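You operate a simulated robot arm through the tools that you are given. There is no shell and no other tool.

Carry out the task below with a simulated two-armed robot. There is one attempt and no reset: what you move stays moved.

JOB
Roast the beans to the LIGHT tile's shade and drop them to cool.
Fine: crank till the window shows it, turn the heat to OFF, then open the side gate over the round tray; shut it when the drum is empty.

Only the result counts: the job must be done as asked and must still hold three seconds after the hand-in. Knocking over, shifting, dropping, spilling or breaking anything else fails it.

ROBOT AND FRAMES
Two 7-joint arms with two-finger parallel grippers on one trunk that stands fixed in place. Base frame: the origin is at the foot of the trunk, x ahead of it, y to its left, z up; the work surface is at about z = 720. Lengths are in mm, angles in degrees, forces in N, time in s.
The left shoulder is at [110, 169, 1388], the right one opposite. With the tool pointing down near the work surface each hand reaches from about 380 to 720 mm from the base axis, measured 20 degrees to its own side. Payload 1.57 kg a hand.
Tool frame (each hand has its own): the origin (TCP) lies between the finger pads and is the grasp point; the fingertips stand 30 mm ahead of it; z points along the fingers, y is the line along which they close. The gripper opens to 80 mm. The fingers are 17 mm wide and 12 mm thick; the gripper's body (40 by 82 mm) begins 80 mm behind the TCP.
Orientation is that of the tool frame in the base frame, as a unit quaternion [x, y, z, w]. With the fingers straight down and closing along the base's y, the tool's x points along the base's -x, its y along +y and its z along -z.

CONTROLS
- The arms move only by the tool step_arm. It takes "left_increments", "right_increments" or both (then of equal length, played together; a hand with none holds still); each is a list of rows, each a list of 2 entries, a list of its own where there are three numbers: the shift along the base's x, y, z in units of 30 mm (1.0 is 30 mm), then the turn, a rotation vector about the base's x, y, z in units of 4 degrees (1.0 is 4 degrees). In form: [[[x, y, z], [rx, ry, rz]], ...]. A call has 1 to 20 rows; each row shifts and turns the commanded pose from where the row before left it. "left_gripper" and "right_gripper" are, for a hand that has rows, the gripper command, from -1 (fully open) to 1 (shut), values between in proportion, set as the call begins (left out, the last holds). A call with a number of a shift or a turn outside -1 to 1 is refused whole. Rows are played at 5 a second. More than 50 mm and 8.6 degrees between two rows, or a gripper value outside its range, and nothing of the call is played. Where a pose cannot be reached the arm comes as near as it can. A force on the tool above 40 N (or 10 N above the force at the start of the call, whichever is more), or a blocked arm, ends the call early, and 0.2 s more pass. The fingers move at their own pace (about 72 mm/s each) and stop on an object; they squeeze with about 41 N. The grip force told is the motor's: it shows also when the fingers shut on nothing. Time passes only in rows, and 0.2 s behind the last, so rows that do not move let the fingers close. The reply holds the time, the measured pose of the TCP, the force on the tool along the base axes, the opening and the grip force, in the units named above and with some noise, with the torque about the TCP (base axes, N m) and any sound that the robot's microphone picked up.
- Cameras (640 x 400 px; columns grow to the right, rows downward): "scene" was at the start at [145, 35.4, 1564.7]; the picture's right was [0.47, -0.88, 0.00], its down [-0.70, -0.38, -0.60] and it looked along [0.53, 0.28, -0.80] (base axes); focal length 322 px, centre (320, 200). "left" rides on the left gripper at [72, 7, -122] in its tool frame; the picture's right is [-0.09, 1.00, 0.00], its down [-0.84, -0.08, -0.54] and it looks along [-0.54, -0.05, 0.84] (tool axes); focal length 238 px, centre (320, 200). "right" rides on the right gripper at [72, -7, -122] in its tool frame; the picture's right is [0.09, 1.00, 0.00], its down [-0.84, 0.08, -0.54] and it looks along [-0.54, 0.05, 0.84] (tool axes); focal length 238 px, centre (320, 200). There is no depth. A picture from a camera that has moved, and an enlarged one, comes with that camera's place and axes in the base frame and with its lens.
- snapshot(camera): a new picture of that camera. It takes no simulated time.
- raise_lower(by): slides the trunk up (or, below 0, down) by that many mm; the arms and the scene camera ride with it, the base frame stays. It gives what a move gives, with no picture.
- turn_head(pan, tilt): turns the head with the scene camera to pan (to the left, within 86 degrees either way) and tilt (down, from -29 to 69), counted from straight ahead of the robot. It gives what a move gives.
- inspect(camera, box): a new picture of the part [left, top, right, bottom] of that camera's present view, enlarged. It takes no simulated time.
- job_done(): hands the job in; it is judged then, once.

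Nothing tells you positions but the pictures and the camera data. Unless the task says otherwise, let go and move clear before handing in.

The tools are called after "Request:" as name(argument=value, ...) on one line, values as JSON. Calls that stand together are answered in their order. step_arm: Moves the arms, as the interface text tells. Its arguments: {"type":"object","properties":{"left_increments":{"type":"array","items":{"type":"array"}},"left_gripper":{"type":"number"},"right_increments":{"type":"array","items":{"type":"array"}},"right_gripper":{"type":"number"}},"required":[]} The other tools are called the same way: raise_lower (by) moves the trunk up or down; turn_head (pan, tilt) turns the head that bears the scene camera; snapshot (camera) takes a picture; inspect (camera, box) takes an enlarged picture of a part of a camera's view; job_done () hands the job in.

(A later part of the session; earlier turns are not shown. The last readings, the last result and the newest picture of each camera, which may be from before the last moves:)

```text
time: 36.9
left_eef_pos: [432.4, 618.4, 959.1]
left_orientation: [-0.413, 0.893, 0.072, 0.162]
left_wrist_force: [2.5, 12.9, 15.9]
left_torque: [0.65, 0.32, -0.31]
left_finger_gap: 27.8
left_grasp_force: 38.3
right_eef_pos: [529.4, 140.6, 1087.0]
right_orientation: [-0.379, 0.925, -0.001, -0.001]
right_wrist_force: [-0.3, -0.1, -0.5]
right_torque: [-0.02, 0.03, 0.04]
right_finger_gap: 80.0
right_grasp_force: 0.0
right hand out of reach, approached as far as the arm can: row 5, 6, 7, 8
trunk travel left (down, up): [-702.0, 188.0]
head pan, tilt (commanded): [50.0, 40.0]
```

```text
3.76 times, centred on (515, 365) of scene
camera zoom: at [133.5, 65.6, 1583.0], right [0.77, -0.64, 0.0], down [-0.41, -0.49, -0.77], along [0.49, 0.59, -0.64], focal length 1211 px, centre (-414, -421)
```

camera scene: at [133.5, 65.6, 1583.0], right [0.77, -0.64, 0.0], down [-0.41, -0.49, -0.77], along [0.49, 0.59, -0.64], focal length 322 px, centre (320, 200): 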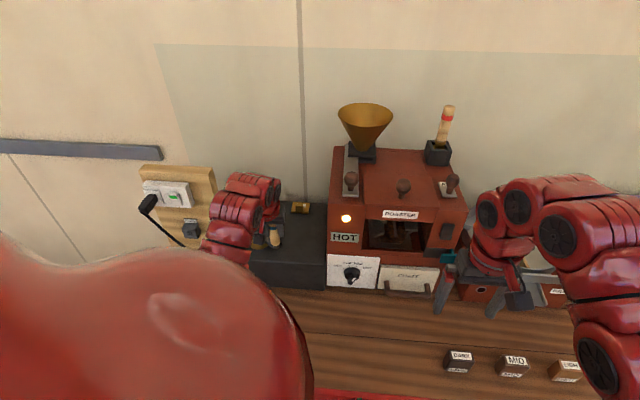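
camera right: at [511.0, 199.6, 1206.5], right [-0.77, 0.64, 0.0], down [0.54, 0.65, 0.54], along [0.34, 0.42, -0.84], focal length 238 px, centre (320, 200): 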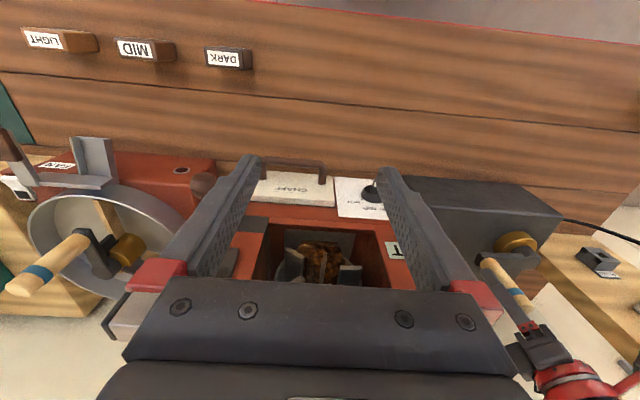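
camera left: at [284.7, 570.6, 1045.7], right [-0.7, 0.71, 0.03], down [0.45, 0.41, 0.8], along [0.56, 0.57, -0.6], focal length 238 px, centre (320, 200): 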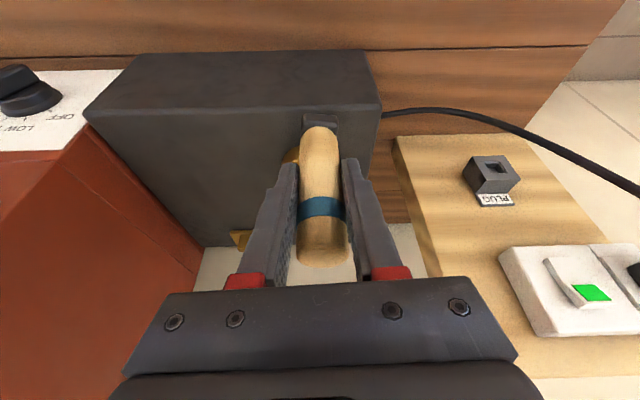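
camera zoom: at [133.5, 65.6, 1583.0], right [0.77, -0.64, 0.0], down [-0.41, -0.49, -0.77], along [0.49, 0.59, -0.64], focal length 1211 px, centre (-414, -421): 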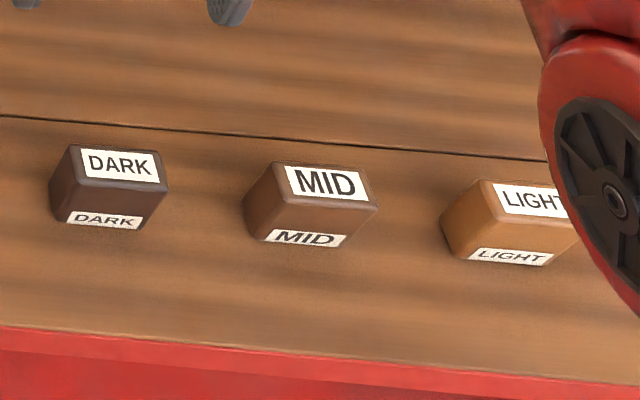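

Request:
inspect(camera="scene", box=[380, 218, 420, 246])

Request:
inspect(camera="scene", box=[490, 345, 600, 385])

Request:
inspect(camera="scene", box=[320, 190, 480, 290])

Request:
snapshot(camera="right")

```text
14.29 times, centred on (400, 232) of scene
camera zoom: at [133.5, 65.6, 1583.0], right [0.77, -0.64, 0.0], down [-0.41, -0.49, -0.77], along [0.49, 0.59, -0.64], focal length 4596 px, centre (-823, -257)
```

zoom: 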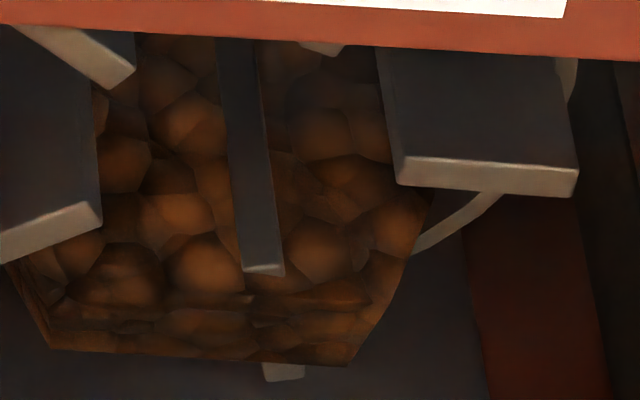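

```text
5.82 times, centred on (545, 365) of scene
camera zoom: at [133.5, 65.6, 1583.0], right [0.77, -0.64, 0.0], down [-0.41, -0.49, -0.77], along [0.49, 0.59, -0.64], focal length 1872 px, centre (-989, -760)
```

zoom: 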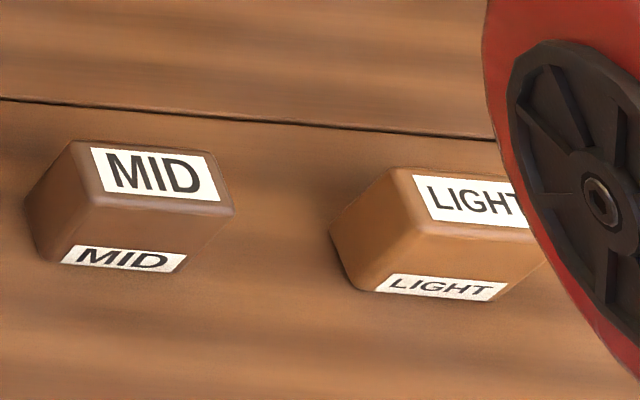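

```text
4.00 times, centred on (400, 240) of scene
camera zoom: at [133.5, 65.6, 1583.0], right [0.77, -0.64, 0.0], down [-0.41, -0.49, -0.77], along [0.49, 0.59, -0.64], focal length 1287 px, centre (0, 40)
```

zoom: 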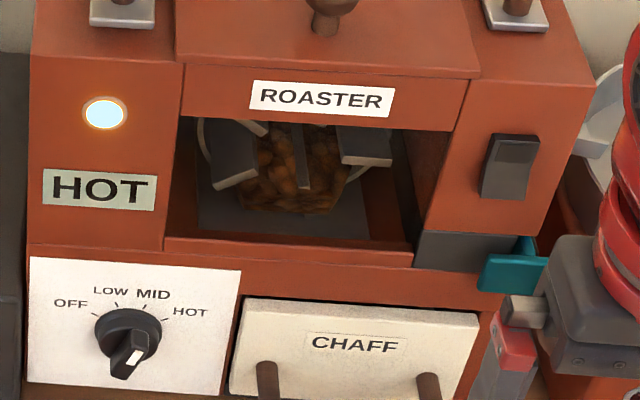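

```text
taken
camera right: at [483.5, 85.2, 1209.4], right [-0.76, 0.64, 0.0], down [0.54, 0.64, 0.54], along [0.35, 0.41, -0.84], focal length 238 px, centre (320, 200)
```

right: 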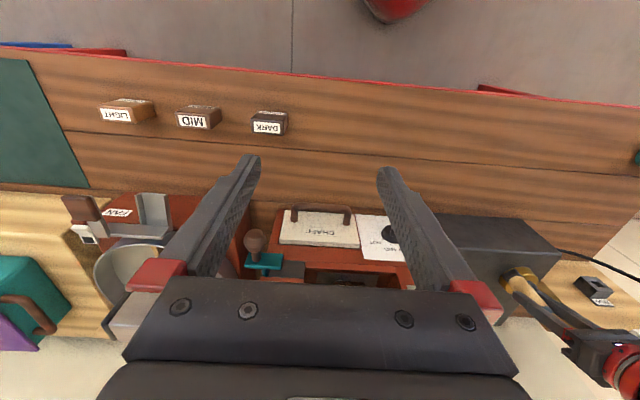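

The beans have gone from bright orange-gold to a duller caramel brown. In brightness and in their red/blue balance they now match the LIGHT tile as it would look in the drum's shade. I'll stop cranking here, let go, lift off, and go for the heat dial.

Request:
step_arm(left_increments=[[[0, 0, 0], [0, 0, 0]], [[0, 0, 0], [0, 0, 0]], [[0, 0, 0.9], [0, 0, 0]], [[0, 0, 0.9], [0, 0, 0]], [[0, 0, 0.9], [0, 0, 0]], [[0, 0, 0.9], [0, 0, 0]]], left_gripper=-1)

Request:
snapshot(camera="left")

Request:
inspect(camera="scene", box=[380, 218, 420, 246])

```text
time: 38.3
left_eef_pos: [435.6, 620.9, 1042.5]
left_orientation: [-0.413, 0.893, 0.072, 0.163]
left_wrist_force: [0.0, -0.1, 0.3]
left_torque: [-0.02, 0.0, -0.02]
left_finger_gap: 79.9
left_grasp_force: 0.0
left hand out of reach, approached as far as the arm can: row 6
right_eef_pos: [530.2, 140.8, 1087.1]
right_orientation: [-0.38, 0.925, 0.0, -0.002]
right_wrist_force: [0.9, -0.6, 0.5]
right_torque: [-0.02, 0.0, 0.03]
right_finger_gap: 79.9
right_grasp_force: 0.0
trunk travel left (down, up): [-702.0, 188.0]
head pan, tilt (commanded): [50.0, 40.0]
```

```text
taken
camera left: at [359.2, 541.8, 1131.4], right [-0.7, 0.71, 0.03], down [0.44, 0.4, 0.8], along [0.56, 0.57, -0.6], focal length 238 px, centre (320, 200)
```

left: 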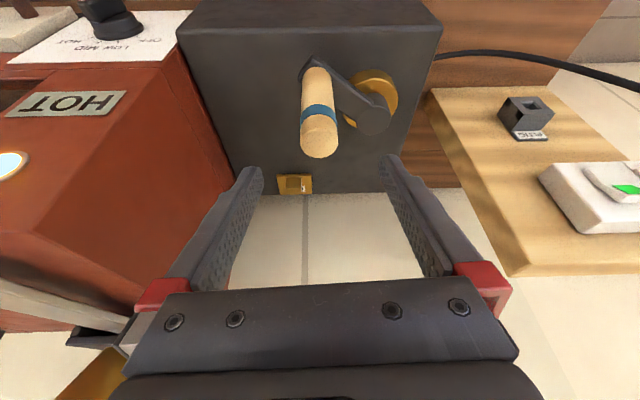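

```text
14.29 times, centred on (400, 232) of scene
camera zoom: at [134.2, 66.1, 1582.8], right [0.77, -0.64, 0.0], down [-0.41, -0.49, -0.77], along [0.49, 0.59, -0.64], focal length 4596 px, centre (-823, -257)
```

zoom: 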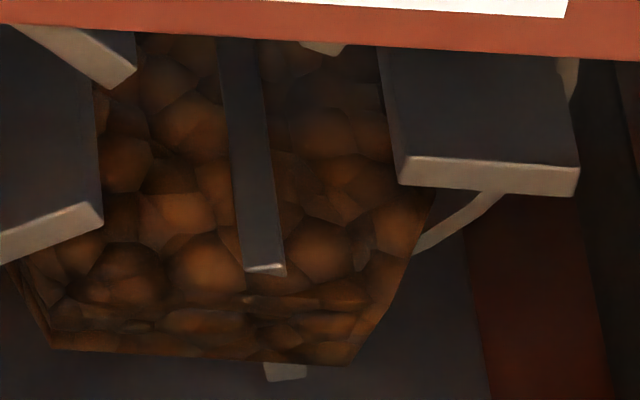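

The hand stopped about 10 mm above the handle's top because it can't rise further there. I'll raise the trunk 40 mm to clear the handle before moving sideways.

Request:
raise_lower(by=40)

Request:
inspect(camera="scene", box=[320, 190, 480, 290])

```text
time: 39.1
left_eef_pos: [437.0, 619.5, 1082.8]
left_orientation: [-0.413, 0.893, 0.072, 0.162]
left_wrist_force: [-0.4, 0.8, 0.4]
left_torque: [0.0, 0.02, -0.03]
left_finger_gap: 79.8
left_grasp_force: 0.1
right_eef_pos: [530.2, 140.3, 1126.9]
right_orientation: [-0.379, 0.925, 0.0, -0.002]
right_wrist_force: [-0.3, -0.4, 0.4]
right_torque: [0.02, 0.0, 0.0]
right_finger_gap: 79.8
right_grasp_force: 0.2
trunk travel left (down, up): [-742.0, 148.0]
head pan, tilt (commanded): [50.0, 40.0]
```

```text
4.00 times, centred on (400, 240) of scene
camera zoom: at [134.8, 65.7, 1622.8], right [0.77, -0.64, 0.0], down [-0.41, -0.49, -0.77], along [0.49, 0.59, -0.64], focal length 1287 px, centre (0, 40)
```

zoom: 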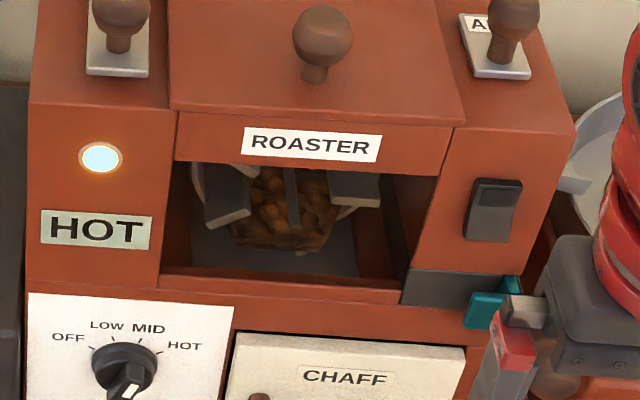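

The trunk is up 40 mm and the handle is cleared. I'll bring the left hand around in front of the heat dial, pitched 60° forward and rolled 20° to match the pointer, and move the right hand away to give room.

Request:
step_arm(left_increments=[[[0.35, -0.9, 0], [0, 0, -0.625]], [[0.35, -0.9, 0], [0, 0, -0.625]], [[0.35, -0.9, 0], [0.7071, -0.7071, 0]], [[0.35, -0.9, 0], [0.7071, -0.7071, 0]], [[0.35, -0.9, -0.628], [0.7071, -0.7071, 0]], [[0.35, -0.9, -0.628], [0.7071, -0.7071, 0]], [[0.35, -0.9, -0.628], [0.7071, -0.7071, 0]], [[0.35, -0.9, -0.628], [0.7071, -0.7071, 0]], [[0.26, -0.62, -0.628], [0.7071, -0.7071, 0]], [[0, 0, -0.628], [0.7071, -0.7071, 0]], [[0, 0, -0.628], [0.7071, -0.7071, 0]], [[0, 0, -0.628], [0.7071, -0.7071, 0]], [[0, 0, -0.628], [0.7071, 0.7071, 0]], [[0, 0, -0.628], [0.7071, 0.7071, 0]], [[0, 0, -0.628], [0.7071, 0.7071, 0]], [[0, 0, -0.628], [0.7071, 0.7071, 0]], [[0, 0, -0.628], [0.7071, 0.7071, 0]]], left_gripper=-1, right_increments=[[[0.2, -0.25, 0], [0, 0, 0]], [[0.2, -0.25, 0], [0, 0, 0]], [[0.2, -0.25, 0], [0, 0, 0]], [[0.2, -0.25, 0], [0, 0, 0]], [[0.2, -0.25, 0], [0, 0, 0]], [[0.2, -0.25, 0], [0, 0, 0]], [[0.2, -0.25, 0], [0, 0, 0]], [[0.2, -0.25, 0], [0, 0, 0]], [[0.2, -0.25, 0], [0, 0, 0]], [[0.2, -0.25, 0], [0, 0, 0]], [[0.2, -0.25, 0], [0, 0, 0]], [[0.2, -0.25, 0], [0, 0, 0]], [[0.2, -0.25, 0], [0, 0, 0]], [[0.2, -0.25, 0], [0, 0, 0]], [[0.2, -0.25, 0], [0, 0, 0]], [[0.2, -0.25, 0], [0, 0, 0]], [[0.2, -0.25, 0], [0, 0, 0]]])

Request:
snapshot(camera="left")

Request:
snapshot(camera="scene")

```text
time: 42.7
left_eef_pos: [531.6, 396.4, 837.1]
left_orientation: [-0.24, 0.822, 0.327, 0.401]
left_wrist_force: [-0.3, 0.0, -1.5]
left_torque: [-0.03, 0.01, 0.01]
left_finger_gap: 80.1
left_grasp_force: 0.0
left hand out of reach, approached as far as the arm can: row 1, 8, 9
right_eef_pos: [632.2, 11.0, 1125.8]
right_orientation: [-0.379, 0.925, -0.001, -0.002]
right_wrist_force: [-0.3, -0.1, 1.1]
right_torque: [0.03, 0.03, -0.03]
right_finger_gap: 80.1
right_grasp_force: 0.1
trunk travel left (down, up): [-742.0, 148.0]
head pan, tilt (commanded): [50.0, 40.0]
```

```text
taken
camera left: at [426.5, 303.7, 837.1], right [-0.6, 0.68, 0.42], down [0.25, -0.34, 0.91], along [0.76, 0.65, 0.03], focal length 238 px, centre (320, 200)
```

left: 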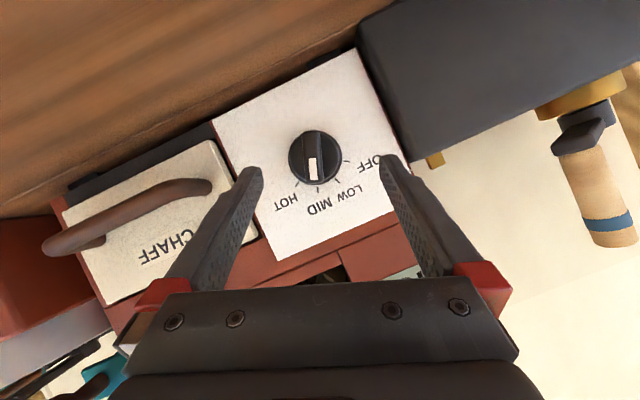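

```text
taken
camera scene: at [134.9, 65.1, 1622.8], right [0.77, -0.64, 0.0], down [-0.41, -0.49, -0.77], along [0.49, 0.59, -0.64], focal length 322 px, centre (320, 200)
```

scene: 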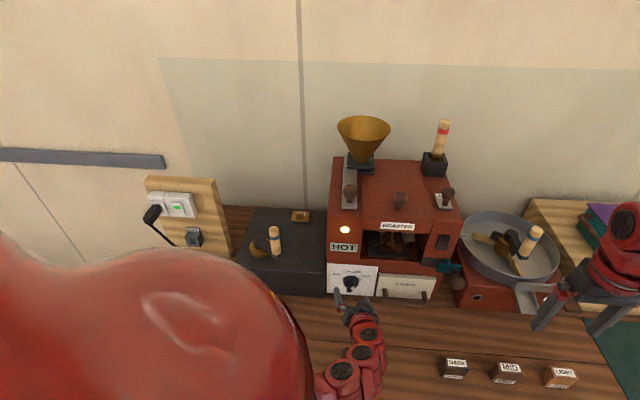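

I now have a direct (upside-down) view of the dial. I'll zoom in to locate the knob and bar precisely.

Request:
inspect(camera="left", box=[250, 100, 410, 240])

Request:
inspect(camera="scene", box=[325, 210, 465, 310])

Request:
inspect(camera="scene", box=[375, 225, 425, 260])

```text
2.86 times, centred on (330, 170) of left
camera zoom: at [426.5, 303.7, 837.1], right [-0.6, 0.68, 0.42], down [0.25, -0.34, 0.91], along [0.76, 0.65, 0.03], focal length 681 px, centre (291, 286)
```

zoom: 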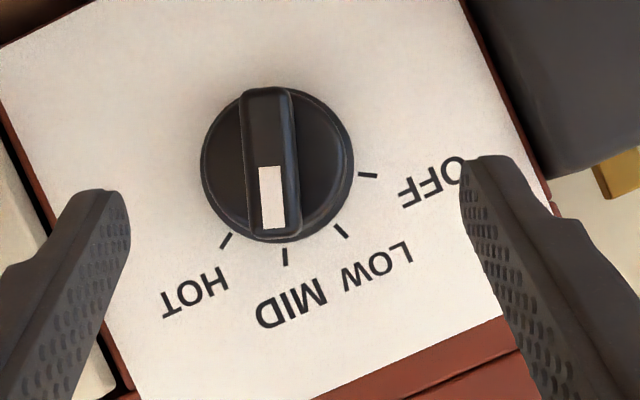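

```text
4.00 times, centred on (395, 260) of scene
camera zoom: at [134.9, 65.1, 1622.8], right [0.77, -0.64, 0.0], down [-0.41, -0.49, -0.77], along [0.49, 0.59, -0.64], focal length 1287 px, centre (20, -40)
```

zoom: 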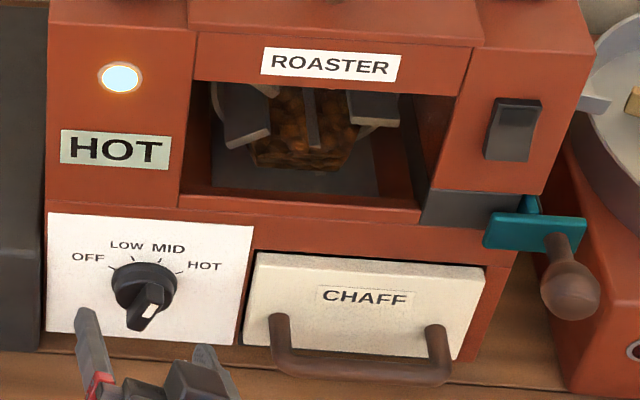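

```text
11.43 times, centred on (400, 242) of scene
camera zoom: at [134.9, 65.1, 1622.8], right [0.77, -0.64, 0.0], down [-0.41, -0.49, -0.77], along [0.49, 0.59, -0.64], focal length 3676 px, centre (-594, -286)
```

zoom: 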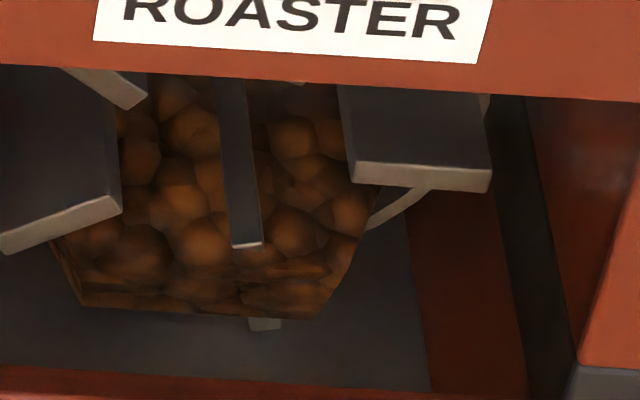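

The bar lines up with my roll and points at MID; OFF is 78° counter-clockwise. The knob axis is near e1=91, z=807.5. I'll move in about 41 mm along the tool axis to straddle the bar.

Request:
step_arm(left_increments=[[[0.222, 0.224, -0.152], [0, 0, 0]], [[0.222, 0.224, -0.152], [0, 0, 0]], [[0.222, 0.224, -0.152], [0, 0, 0]], [[0.222, 0.224, -0.152], [0, 0, 0]]], left_gripper=-0.3)

Request:
snapshot(camera="left")

Request:
inspect(camera="scene", box=[325, 250, 405, 310])

```text
time: 43.7
left_eef_pos: [560.3, 422.7, 821.0]
left_orientation: [-0.241, 0.821, 0.327, 0.401]
left_wrist_force: [0.7, 0.0, 0.5]
left_torque: [0.01, -0.04, -0.02]
left_finger_gap: 51.8
left_grasp_force: 0.1
right_eef_pos: [633.4, 12.1, 1126.4]
right_orientation: [-0.38, 0.925, 0.0, -0.002]
right_wrist_force: [0.7, -0.2, -0.3]
right_torque: [0.0, -0.01, 0.0]
right_finger_gap: 79.7
right_grasp_force: 0.1
trunk travel left (down, up): [-742.0, 148.0]
head pan, tilt (commanded): [50.0, 40.0]
```

```text
taken
camera left: at [453.8, 329.9, 819.2], right [-0.6, 0.68, 0.42], down [0.25, -0.34, 0.91], along [0.76, 0.65, 0.03], focal length 238 px, centre (320, 200)
```

left: 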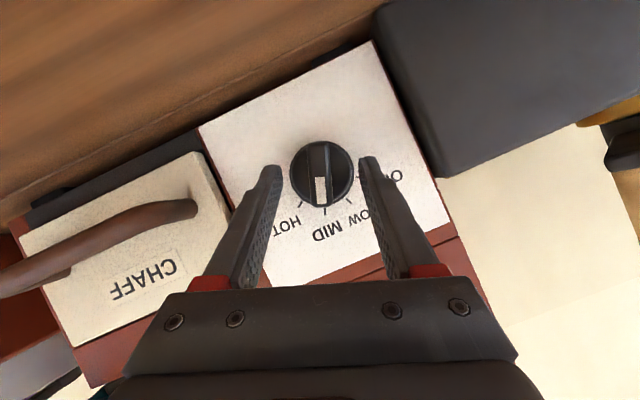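

```text
6.67 times, centred on (365, 280) of scene
camera zoom: at [134.9, 65.5, 1622.8], right [0.77, -0.64, 0.0], down [-0.41, -0.49, -0.77], along [0.49, 0.59, -0.64], focal length 2145 px, centre (20, -333)
```

zoom: 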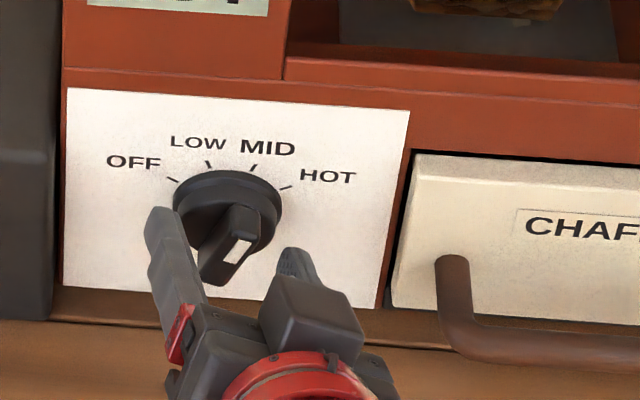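

The fingertips sit on either side of the knob at its depth. I'll close the fingers on it now.

Request:
step_arm(left_increments=[[[0, 0, 0], [0, 0, 0]], [[0, 0, 0], [0, 0, 0]]], left_gripper=1)

Request:
snapshot(camera="left")

Request:
inspect(camera="scene", box=[325, 250, 405, 310])

```text
time: 44.3
left_eef_pos: [557.4, 423.8, 819.9]
left_orientation: [-0.241, 0.821, 0.326, 0.401]
left_wrist_force: [1.6, -1.0, 0.4]
left_torque: [0.0, -0.03, 0.0]
left_finger_gap: 45.9
left_grasp_force: 45.5
right_eef_pos: [632.4, 12.8, 1126.0]
right_orientation: [-0.379, 0.925, 0.0, -0.003]
right_wrist_force: [-0.1, 0.3, -0.1]
right_torque: [-0.01, 0.0, 0.01]
right_finger_gap: 80.2
right_grasp_force: 0.1
trunk travel left (down, up): [-742.0, 148.0]
head pan, tilt (commanded): [50.0, 40.0]
```

```text
taken
camera left: at [453.4, 329.8, 819.3], right [-0.6, 0.68, 0.42], down [0.25, -0.34, 0.91], along [0.76, 0.65, 0.03], focal length 238 px, centre (320, 200)
```

left: 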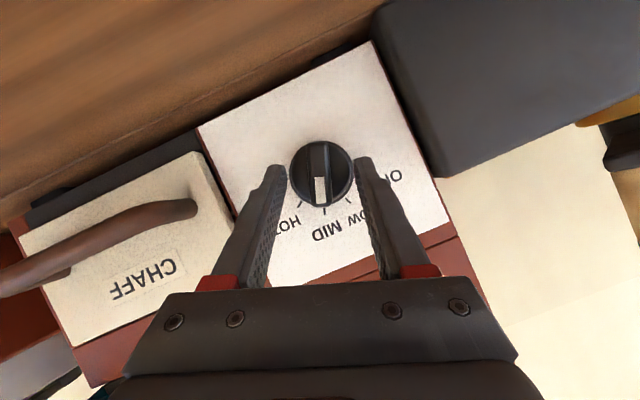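

```text
6.67 times, centred on (365, 280) of scene
camera zoom: at [134.4, 65.4, 1622.9], right [0.77, -0.64, 0.0], down [-0.41, -0.49, -0.77], along [0.49, 0.59, -0.64], focal length 2145 px, centre (20, -333)
```

zoom: 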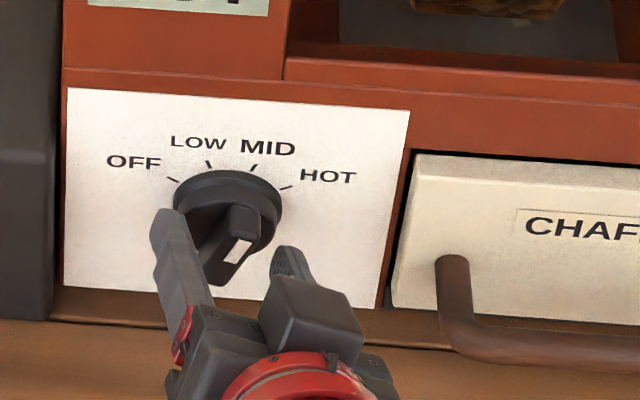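

The fingers have clamped the knob's round skirt (45.9 mm), which is fine for turning. I'll rotate the hand counter-clockwise about the knob's axis, checking part-way.

Request:
step_arm(left_increments=[[[-0.0195, 0.0195, 0.0071], [-0.698, -0.698, 0]], [[-0.0198, 0.0198, 0.0052], [-0.698, -0.698, 0]], [[-0.02, 0.02, 0.0032], [-0.698, -0.698, 0]], [[-0.0201, 0.0201, 0.0013], [-0.698, -0.698, 0]], [[-0.0202, 0.0202, -0.0007], [-0.698, -0.698, 0]], [[-0.0201, 0.0201, -0.0026], [-0.698, -0.698, 0]], [[-0.0199, 0.0199, -0.0046], [-0.698, -0.698, 0]], [[-0.0196, 0.0196, -0.0065], [-0.698, -0.698, 0]]])

Request:
snapshot(camera="left")

Request:
inspect(camera="scene", box=[325, 210, 465, 310])

```text
time: 46.1
left_eef_pos: [553.4, 426.9, 819.5]
left_orientation: [-0.372, 0.776, 0.109, 0.497]
left_wrist_force: [-9.2, -15.5, -11.6]
left_torque: [-0.62, 0.52, 0.22]
left_finger_gap: 14.9
left_grasp_force: 31.0
right_eef_pos: [632.4, 11.1, 1126.0]
right_orientation: [-0.38, 0.925, 0.0, -0.003]
right_wrist_force: [0.0, 0.0, 0.5]
right_torque: [0.0, -0.01, 0.01]
right_finger_gap: 80.1
right_grasp_force: 0.2
trunk travel left (down, up): [-742.0, 148.0]
head pan, tilt (commanded): [50.0, 40.0]
```

```text
taken
camera left: at [448.3, 332.0, 815.1], right [-0.66, 0.74, -0.12], down [-0.13, 0.05, 0.99], along [0.74, 0.67, 0.06], focal length 238 px, centre (320, 200)
```

left: 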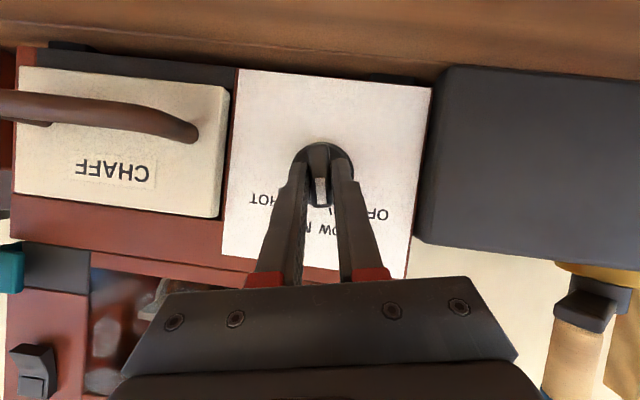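

```text
4.00 times, centred on (395, 260) of scene
camera zoom: at [134.2, 64.2, 1622.8], right [0.77, -0.64, 0.0], down [-0.41, -0.49, -0.77], along [0.49, 0.59, -0.64], focal length 1287 px, centre (20, -40)
```

zoom: 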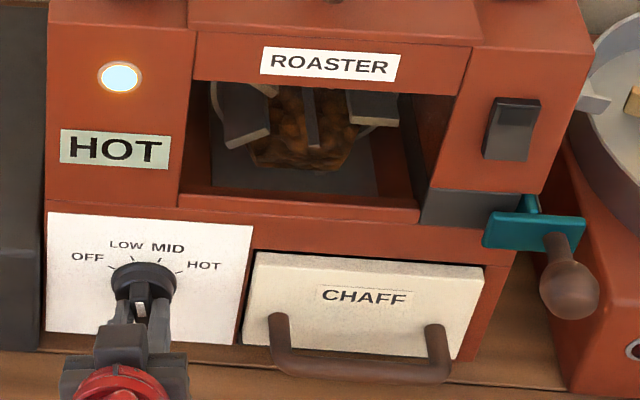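

The fingers slid off the skirt onto the bar itself (14.9 mm), and the knob has turned with the hand. I'll check the bar's angle against the ticks.

Request:
inspect(camera="left", box=[240, 110, 400, 250])

Request:
inspect(camera="scene", box=[335, 260, 385, 300])

```text
2.86 times, centred on (320, 180) of left
camera zoom: at [448.3, 332.0, 815.1], right [-0.66, 0.74, -0.12], down [-0.13, 0.05, 0.99], along [0.74, 0.67, 0.06], focal length 681 px, centre (320, 257)
```

zoom: 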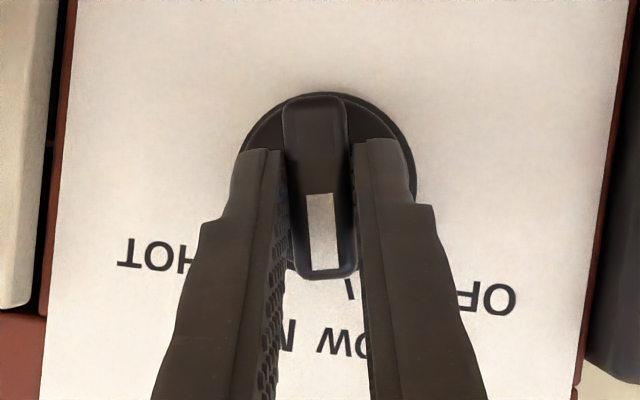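

```text
10.00 times, centred on (360, 280) of scene
camera zoom: at [134.2, 64.2, 1622.8], right [0.77, -0.64, 0.0], down [-0.41, -0.49, -0.77], along [0.49, 0.59, -0.64], focal length 3217 px, centre (-80, -600)
```

zoom: 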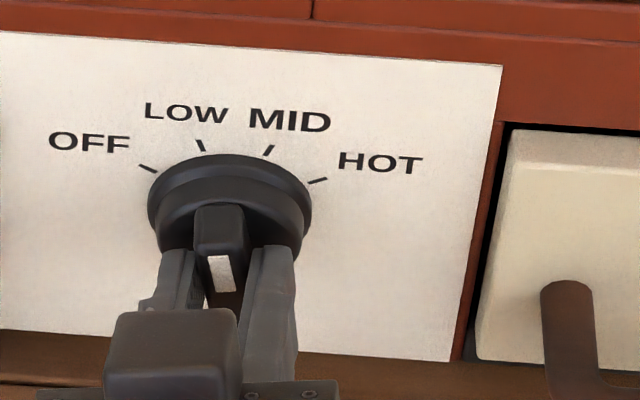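

The fingers now hold the bar itself, just short of LOW, with about 47° left to OFF. I'll back off slightly to ease the contact and turn the remaining angle.

Request:
step_arm(left_increments=[[[-0.0493, -0.0007, -0.0084], [-0.698, -0.698, 0]], [[-0.0288, 0.0088, -0.0103], [-0.698, -0.698, 0]], [[-0.0182, 0.0182, -0.0121], [-0.698, -0.698, 0]], [[-0.0176, 0.0176, -0.0138], [-0.698, -0.698, 0]], [[-0.0169, 0.0169, -0.0155], [-0.698, -0.698, 0]], [[-0.0161, 0.0161, -0.0171], [-0.698, -0.698, 0]], [[-0.0152, 0.0152, -0.0187], [-0.698, -0.698, 0]], [[-0.0143, 0.0143, -0.0201], [-0.698, -0.698, 0]], [[-0.0133, 0.0133, -0.0214], [-0.698, -0.698, 0]], [[-0.0122, 0.0122, -0.0227], [-0.698, -0.698, 0]], [[-0.0111, 0.0111, -0.0238], [-0.698, -0.698, 0]], [[-0.0099, 0.0099, -0.0248], [-0.698, -0.698, 0]]])

Request:
snapshot(camera="left")

Request:
inspect(camera="left", box=[240, 110, 400, 250])

Request:
inspect(camera="scene", box=[325, 210, 465, 310])

```text
time: 48.7
left_eef_pos: [547.4, 432.5, 814.4]
left_orientation: [-0.512, 0.601, -0.226, 0.571]
left_wrist_force: [8.7, -4.9, 4.5]
left_torque: [-0.35, 0.23, -0.33]
left_finger_gap: 14.9
left_grasp_force: 31.3
right_eef_pos: [632.9, 11.5, 1127.1]
right_orientation: [-0.38, 0.925, 0.0, -0.001]
right_wrist_force: [-0.8, -0.1, -0.1]
right_torque: [-0.02, 0.0, -0.04]
right_finger_gap: 80.1
right_grasp_force: 0.0
trunk travel left (down, up): [-742.0, 148.0]
head pan, tilt (commanded): [50.0, 40.0]
```

```text
taken
camera left: at [446.5, 334.2, 805.1], right [-0.37, 0.45, -0.81], down [-0.62, 0.53, 0.58], along [0.69, 0.72, 0.08], focal length 238 px, centre (320, 200)
```

left: 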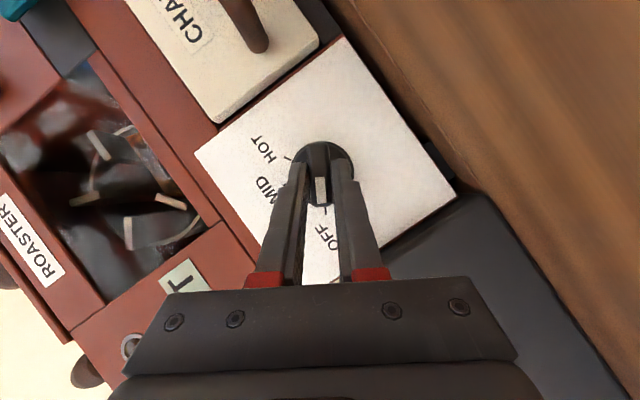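

```text
2.86 times, centred on (320, 180) of left
camera zoom: at [446.5, 334.2, 805.1], right [-0.37, 0.45, -0.81], down [-0.62, 0.53, 0.58], along [0.69, 0.72, 0.08], focal length 681 px, centre (320, 257)
```

zoom: 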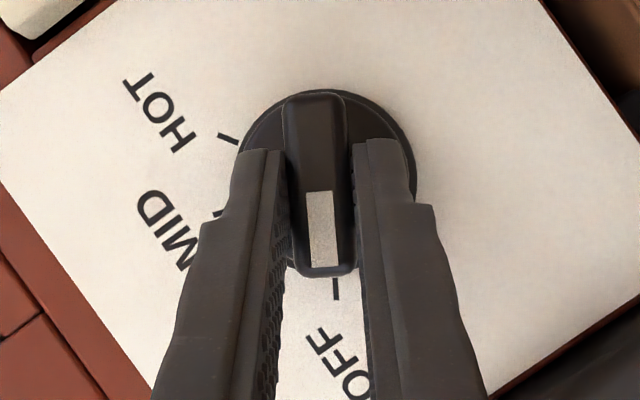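

```text
4.00 times, centred on (395, 260) of scene
camera zoom: at [135.4, 64.5, 1622.9], right [0.77, -0.64, 0.0], down [-0.41, -0.49, -0.77], along [0.49, 0.59, -0.64], focal length 1287 px, centre (20, -40)
```

zoom: 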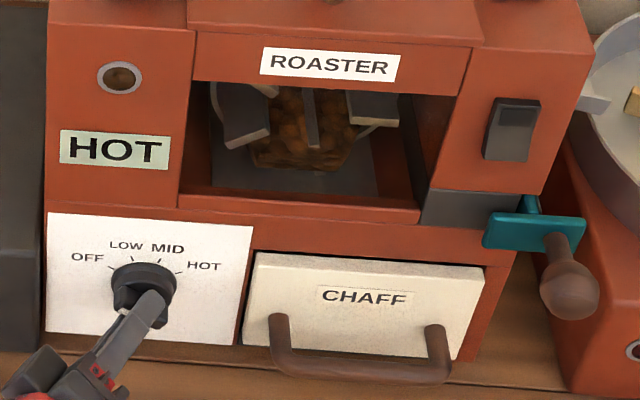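

The HOT lamp has gone out and the pointer is on the OFF tick. I'll open the fingers and back straight out, then check that the knob stays put.

Request:
step_arm(left_increments=[[[0, 0, 0], [0, 0, 0]], [[0, 0, 0], [0, 0, 0]], [[-0.5, -0.17, 0.135], [0, 0, 0]], [[-0.5, -0.17, 0.135], [0, 0, 0]], [[-0.5, -0.17, 0.135], [0, 0, 0]], [[-0.5, -0.17, 0.135], [0, 0, 0]]], left_gripper=-0.3)

Request:
snapshot(camera="left")

Request:
inspect(camera="scene", box=[325, 210, 465, 310])

Request:
snapshot(camera="scene")

```text
time: 50.1
left_eef_pos: [485.1, 412.6, 831.0]
left_orientation: [-0.512, 0.6, -0.226, 0.571]
left_wrist_force: [-0.4, -0.1, -0.4]
left_torque: [0.02, 0.0, -0.01]
left_finger_gap: 52.1
left_grasp_force: 0.1
right_eef_pos: [631.4, 11.9, 1128.2]
right_orientation: [-0.38, 0.925, 0.001, -0.003]
right_wrist_force: [-0.8, -0.6, 0.5]
right_torque: [0.01, 0.03, -0.03]
right_finger_gap: 79.9
right_grasp_force: 0.1
trunk travel left (down, up): [-742.0, 148.0]
head pan, tilt (commanded): [50.0, 40.0]
```

```text
taken
camera left: at [384.5, 314.6, 822.6], right [-0.37, 0.45, -0.81], down [-0.62, 0.53, 0.58], along [0.69, 0.72, 0.08], focal length 238 px, centre (320, 200)
```

left: 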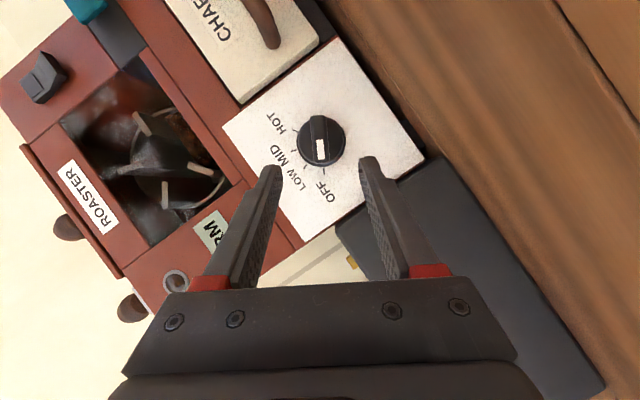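

```text
4.00 times, centred on (395, 260) of scene
camera zoom: at [133.6, 65.2, 1623.0], right [0.77, -0.64, 0.0], down [-0.41, -0.49, -0.77], along [0.49, 0.59, -0.64], focal length 1287 px, centre (20, -40)
```

zoom: 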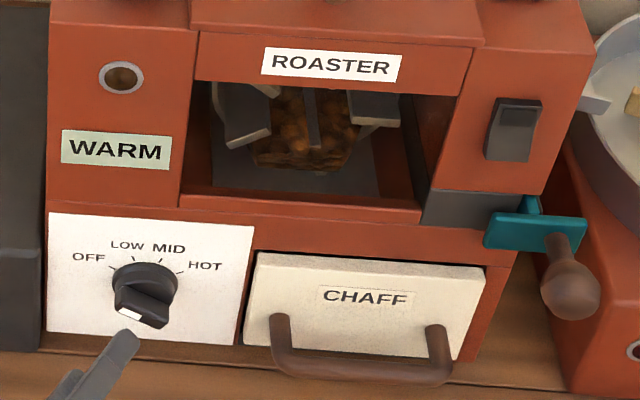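

```text
taken
camera scene: at [133.6, 65.2, 1623.0], right [0.77, -0.64, 0.0], down [-0.41, -0.49, -0.77], along [0.49, 0.59, -0.64], focal length 322 px, centre (320, 200)
```

scene: 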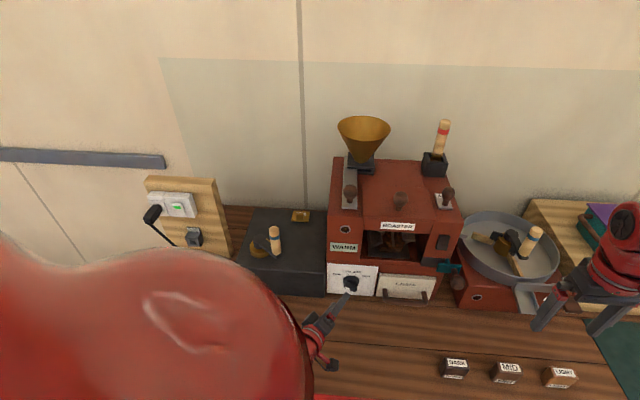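

The heat is OFF and the display now reads WARM. Before dumping I'll judge the beans' shade again from the left camera, which looks nearly straight into the window, alongside the scene camera.

Request:
inspect(camera="left", box=[70, 60, 250, 240])

Request:
inspect(camera="scene", box=[375, 225, 425, 260])

Request:
inspect(camera="scene", box=[435, 350, 585, 395])

```text
2.22 times, centred on (160, 150) of left
camera zoom: at [384.5, 314.6, 822.6], right [-0.37, 0.45, -0.81], down [-0.62, 0.53, 0.58], along [0.69, 0.72, 0.08], focal length 530 px, centre (676, 311)
```

zoom: 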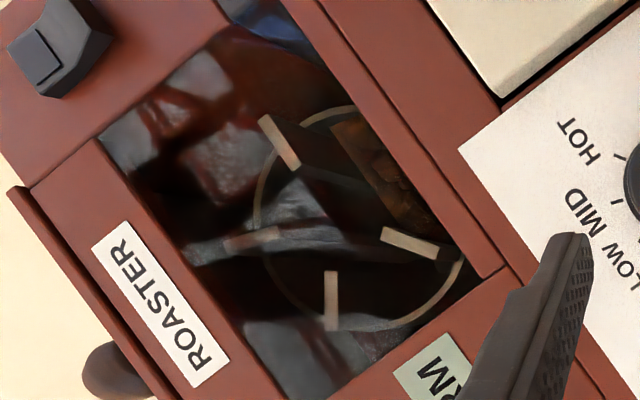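

```text
11.43 times, centred on (400, 242) of scene
camera zoom: at [133.6, 65.2, 1623.0], right [0.77, -0.64, 0.0], down [-0.41, -0.49, -0.77], along [0.49, 0.59, -0.64], focal length 3676 px, centre (-594, -286)
```

zoom: 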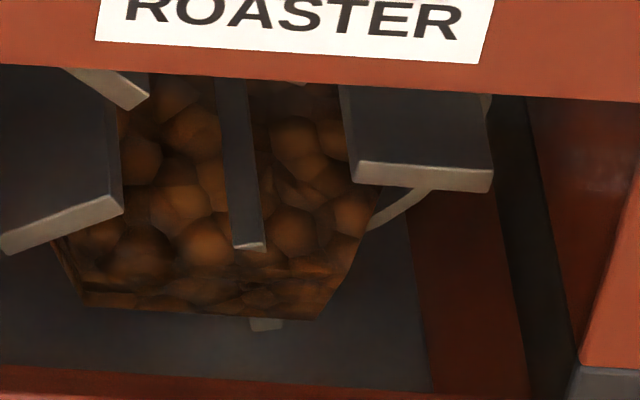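

```text
4.27 times, centred on (510, 372) of scene
camera zoom: at [133.6, 65.2, 1623.0], right [0.77, -0.64, 0.0], down [-0.41, -0.49, -0.77], along [0.49, 0.59, -0.64], focal length 1372 px, centre (-491, -536)
```

zoom: 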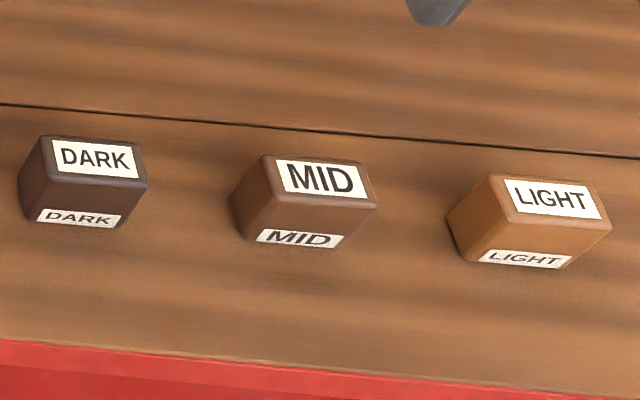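

The bean shade in the window reads about equal to LIGHT, so I'll go on to the gate. I'll look at the gate mechanism from the right and scene cameras.

Request:
snapshot(camera="right")

Request:
inspect(camera="right", box=[200, 180, 440, 320])

Request:
inspect(camera="scene", box=[420, 240, 500, 320])

Request:
inspect(camera="left", box=[0, 0, 180, 120])

```text
taken
camera right: at [585.5, -43.5, 1249.1], right [-0.76, 0.64, 0.0], down [0.54, 0.64, 0.54], along [0.35, 0.41, -0.84], focal length 238 px, centre (320, 200)
```

right: 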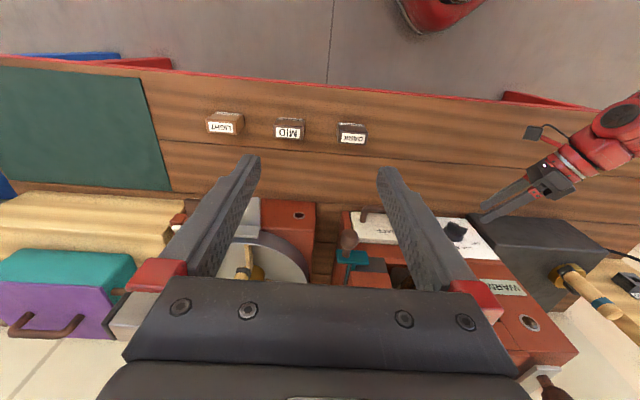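

```text
2.67 times, centred on (320, 250) of right
camera zoom: at [585.5, -43.5, 1249.1], right [-0.76, 0.64, 0.0], down [0.54, 0.64, 0.54], along [0.35, 0.41, -0.84], focal length 636 px, centre (320, 67)
```

zoom: 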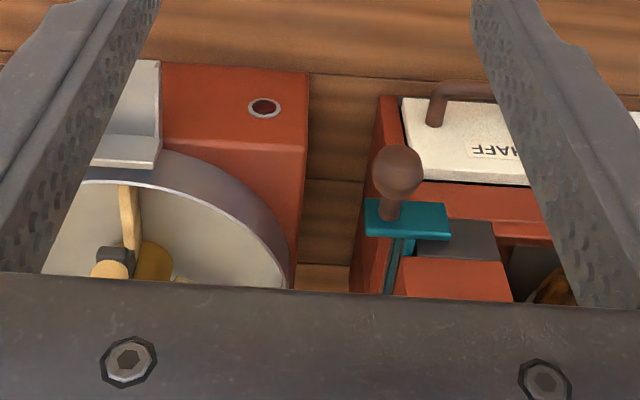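

```text
5.00 times, centred on (460, 280) of scene
camera zoom: at [133.6, 65.2, 1623.0], right [0.77, -0.64, 0.0], down [-0.41, -0.49, -0.77], along [0.49, 0.59, -0.64], focal length 1608 px, centre (-380, -200)
```

zoom: 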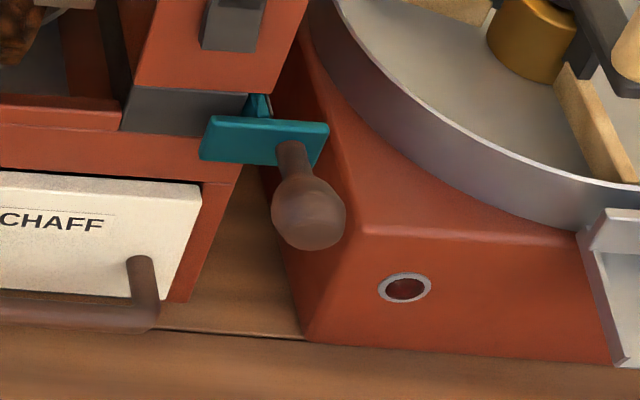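

```text
3.33 times, centred on (90, 60) of left
camera zoom: at [384.5, 314.6, 822.6], right [-0.37, 0.45, -0.81], down [-0.62, 0.53, 0.58], along [0.69, 0.72, 0.08], focal length 794 px, centre (1087, 667)
```

zoom: 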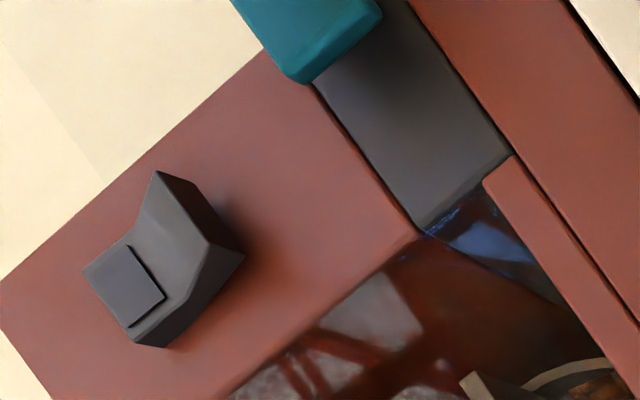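

The gate is a teal slide along the roaster's right side with a ball knob facing front at about [744,228,907]; pulling it toward the front should open it. I'll bring the right hand, pitched 55° forward, to just in front of the ball.

Request:
step_arm(right_increments=[[[0.183, 0.431, -0.443], [0.6944, -0.6944, 0]], [[0.183, 0.431, -0.443], [0.6944, -0.6944, 0]], [[0.183, 0.431, -0.443], [0.6944, -0.6944, 0]], [[0.183, 0.431, -0.443], [0.6944, -0.6944, 0]], [[0.183, 0.431, -0.443], [0.6944, -0.6944, 0]], [[0.183, 0.431, -0.443], [0.6944, -0.6944, 0]], [[0.183, 0.431, -0.443], [0.6944, -0.6944, 0]], [[0.183, 0.431, -0.443], [0.6944, -0.6944, 0]], [[0.183, 0.431, -0.443], [0.6944, -0.6944, 0]], [[0.183, 0.431, -0.443], [0.6944, -0.6944, 0]], [[0.183, 0.431, -0.443], [0.6944, -0.6944, 0]], [[0.183, 0.431, -0.443], [0.6944, -0.6944, 0]], [[0.183, 0.431, -0.443], [0.6944, -0.6944, 0]], [[0.183, 0.431, -0.443], [0.6944, -0.6944, 0]]], right_gripper=-1)

Request:
snapshot(camera="right")

Request:
snapshot(camera="scene")

```text
time: 53.1
left_eef_pos: [485.9, 412.7, 831.4]
left_orientation: [-0.513, 0.601, -0.225, 0.57]
left_wrist_force: [0.0, -0.5, 0.4]
left_torque: [0.0, 0.01, 0.03]
left_finger_gap: 51.8
left_grasp_force: 0.0
right_eef_pos: [710.3, 194.1, 941.9]
right_orientation: [-0.337, 0.821, 0.178, 0.425]
right_wrist_force: [-0.7, -0.1, -0.6]
right_torque: [0.02, -0.02, 0.0]
right_finger_gap: 80.0
right_grasp_force: 0.0
trunk travel left (down, up): [-742.0, 148.0]
head pan, tilt (commanded): [50.0, 40.0]
```

```text
taken
camera right: at [614.0, 90.2, 952.5], right [-0.74, 0.67, -0.07], down [-0.02, 0.08, 1.0], along [0.67, 0.74, -0.04], focal length 238 px, centre (320, 200)
```

right: 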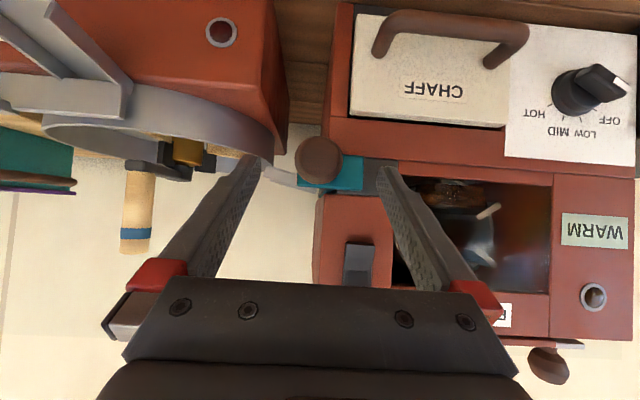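

```text
taken
camera scene: at [134.7, 65.5, 1622.8], right [0.77, -0.64, 0.0], down [-0.41, -0.49, -0.77], along [0.49, 0.59, -0.64], focal length 322 px, centre (320, 200)
```

scene: 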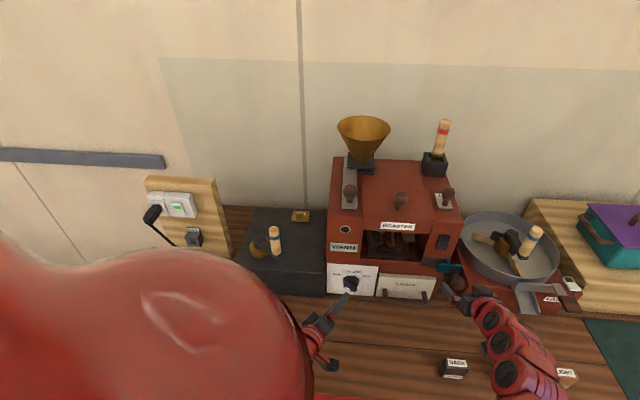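

The right camera now faces the gate knob, window and dial. I'll zoom in to check the knob position, the chute behind it and the dial.

Request:
inspect(camera="right", box=[230, 110, 430, 230])

Request:
inspect(camera="right", box=[390, 165, 560, 300])

Request:
inspect(camera="right", box=[500, 50, 640, 150])

```text
3.20 times, centred on (330, 170) of right
camera zoom: at [614.0, 90.2, 952.5], right [-0.74, 0.67, -0.07], down [-0.02, 0.08, 1.0], along [0.67, 0.74, -0.04], focal length 763 px, centre (288, 296)
```

zoom: 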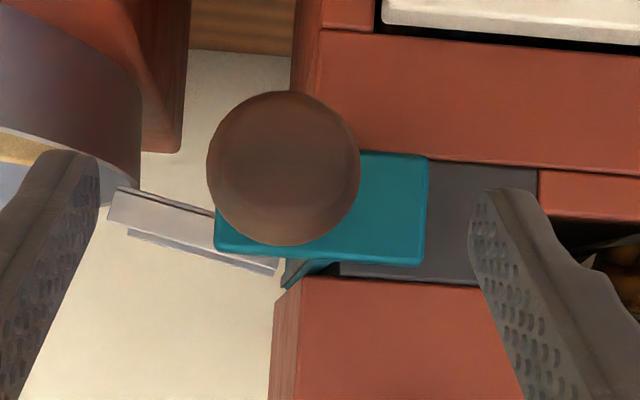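

```text
2.96 times, centred on (475, 232) of right
camera zoom: at [614.0, 90.2, 952.5], right [-0.74, 0.67, -0.07], down [-0.02, 0.08, 1.0], along [0.67, 0.74, -0.04], focal length 706 px, centre (-139, 104)
```

zoom: 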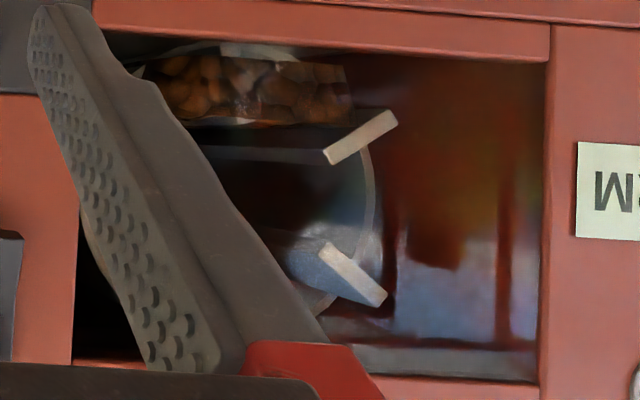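

```text
4.00 times, centred on (570, 100) of right
camera zoom: at [614.0, 90.2, 952.5], right [-0.74, 0.67, -0.07], down [-0.02, 0.08, 1.0], along [0.67, 0.74, -0.04], focal length 953 px, centre (-680, 600)
```

zoom: 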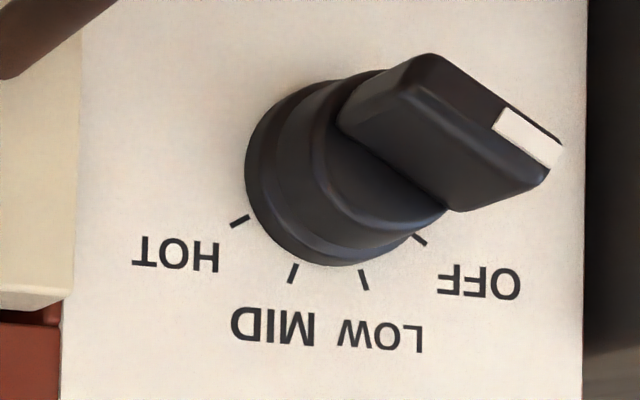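

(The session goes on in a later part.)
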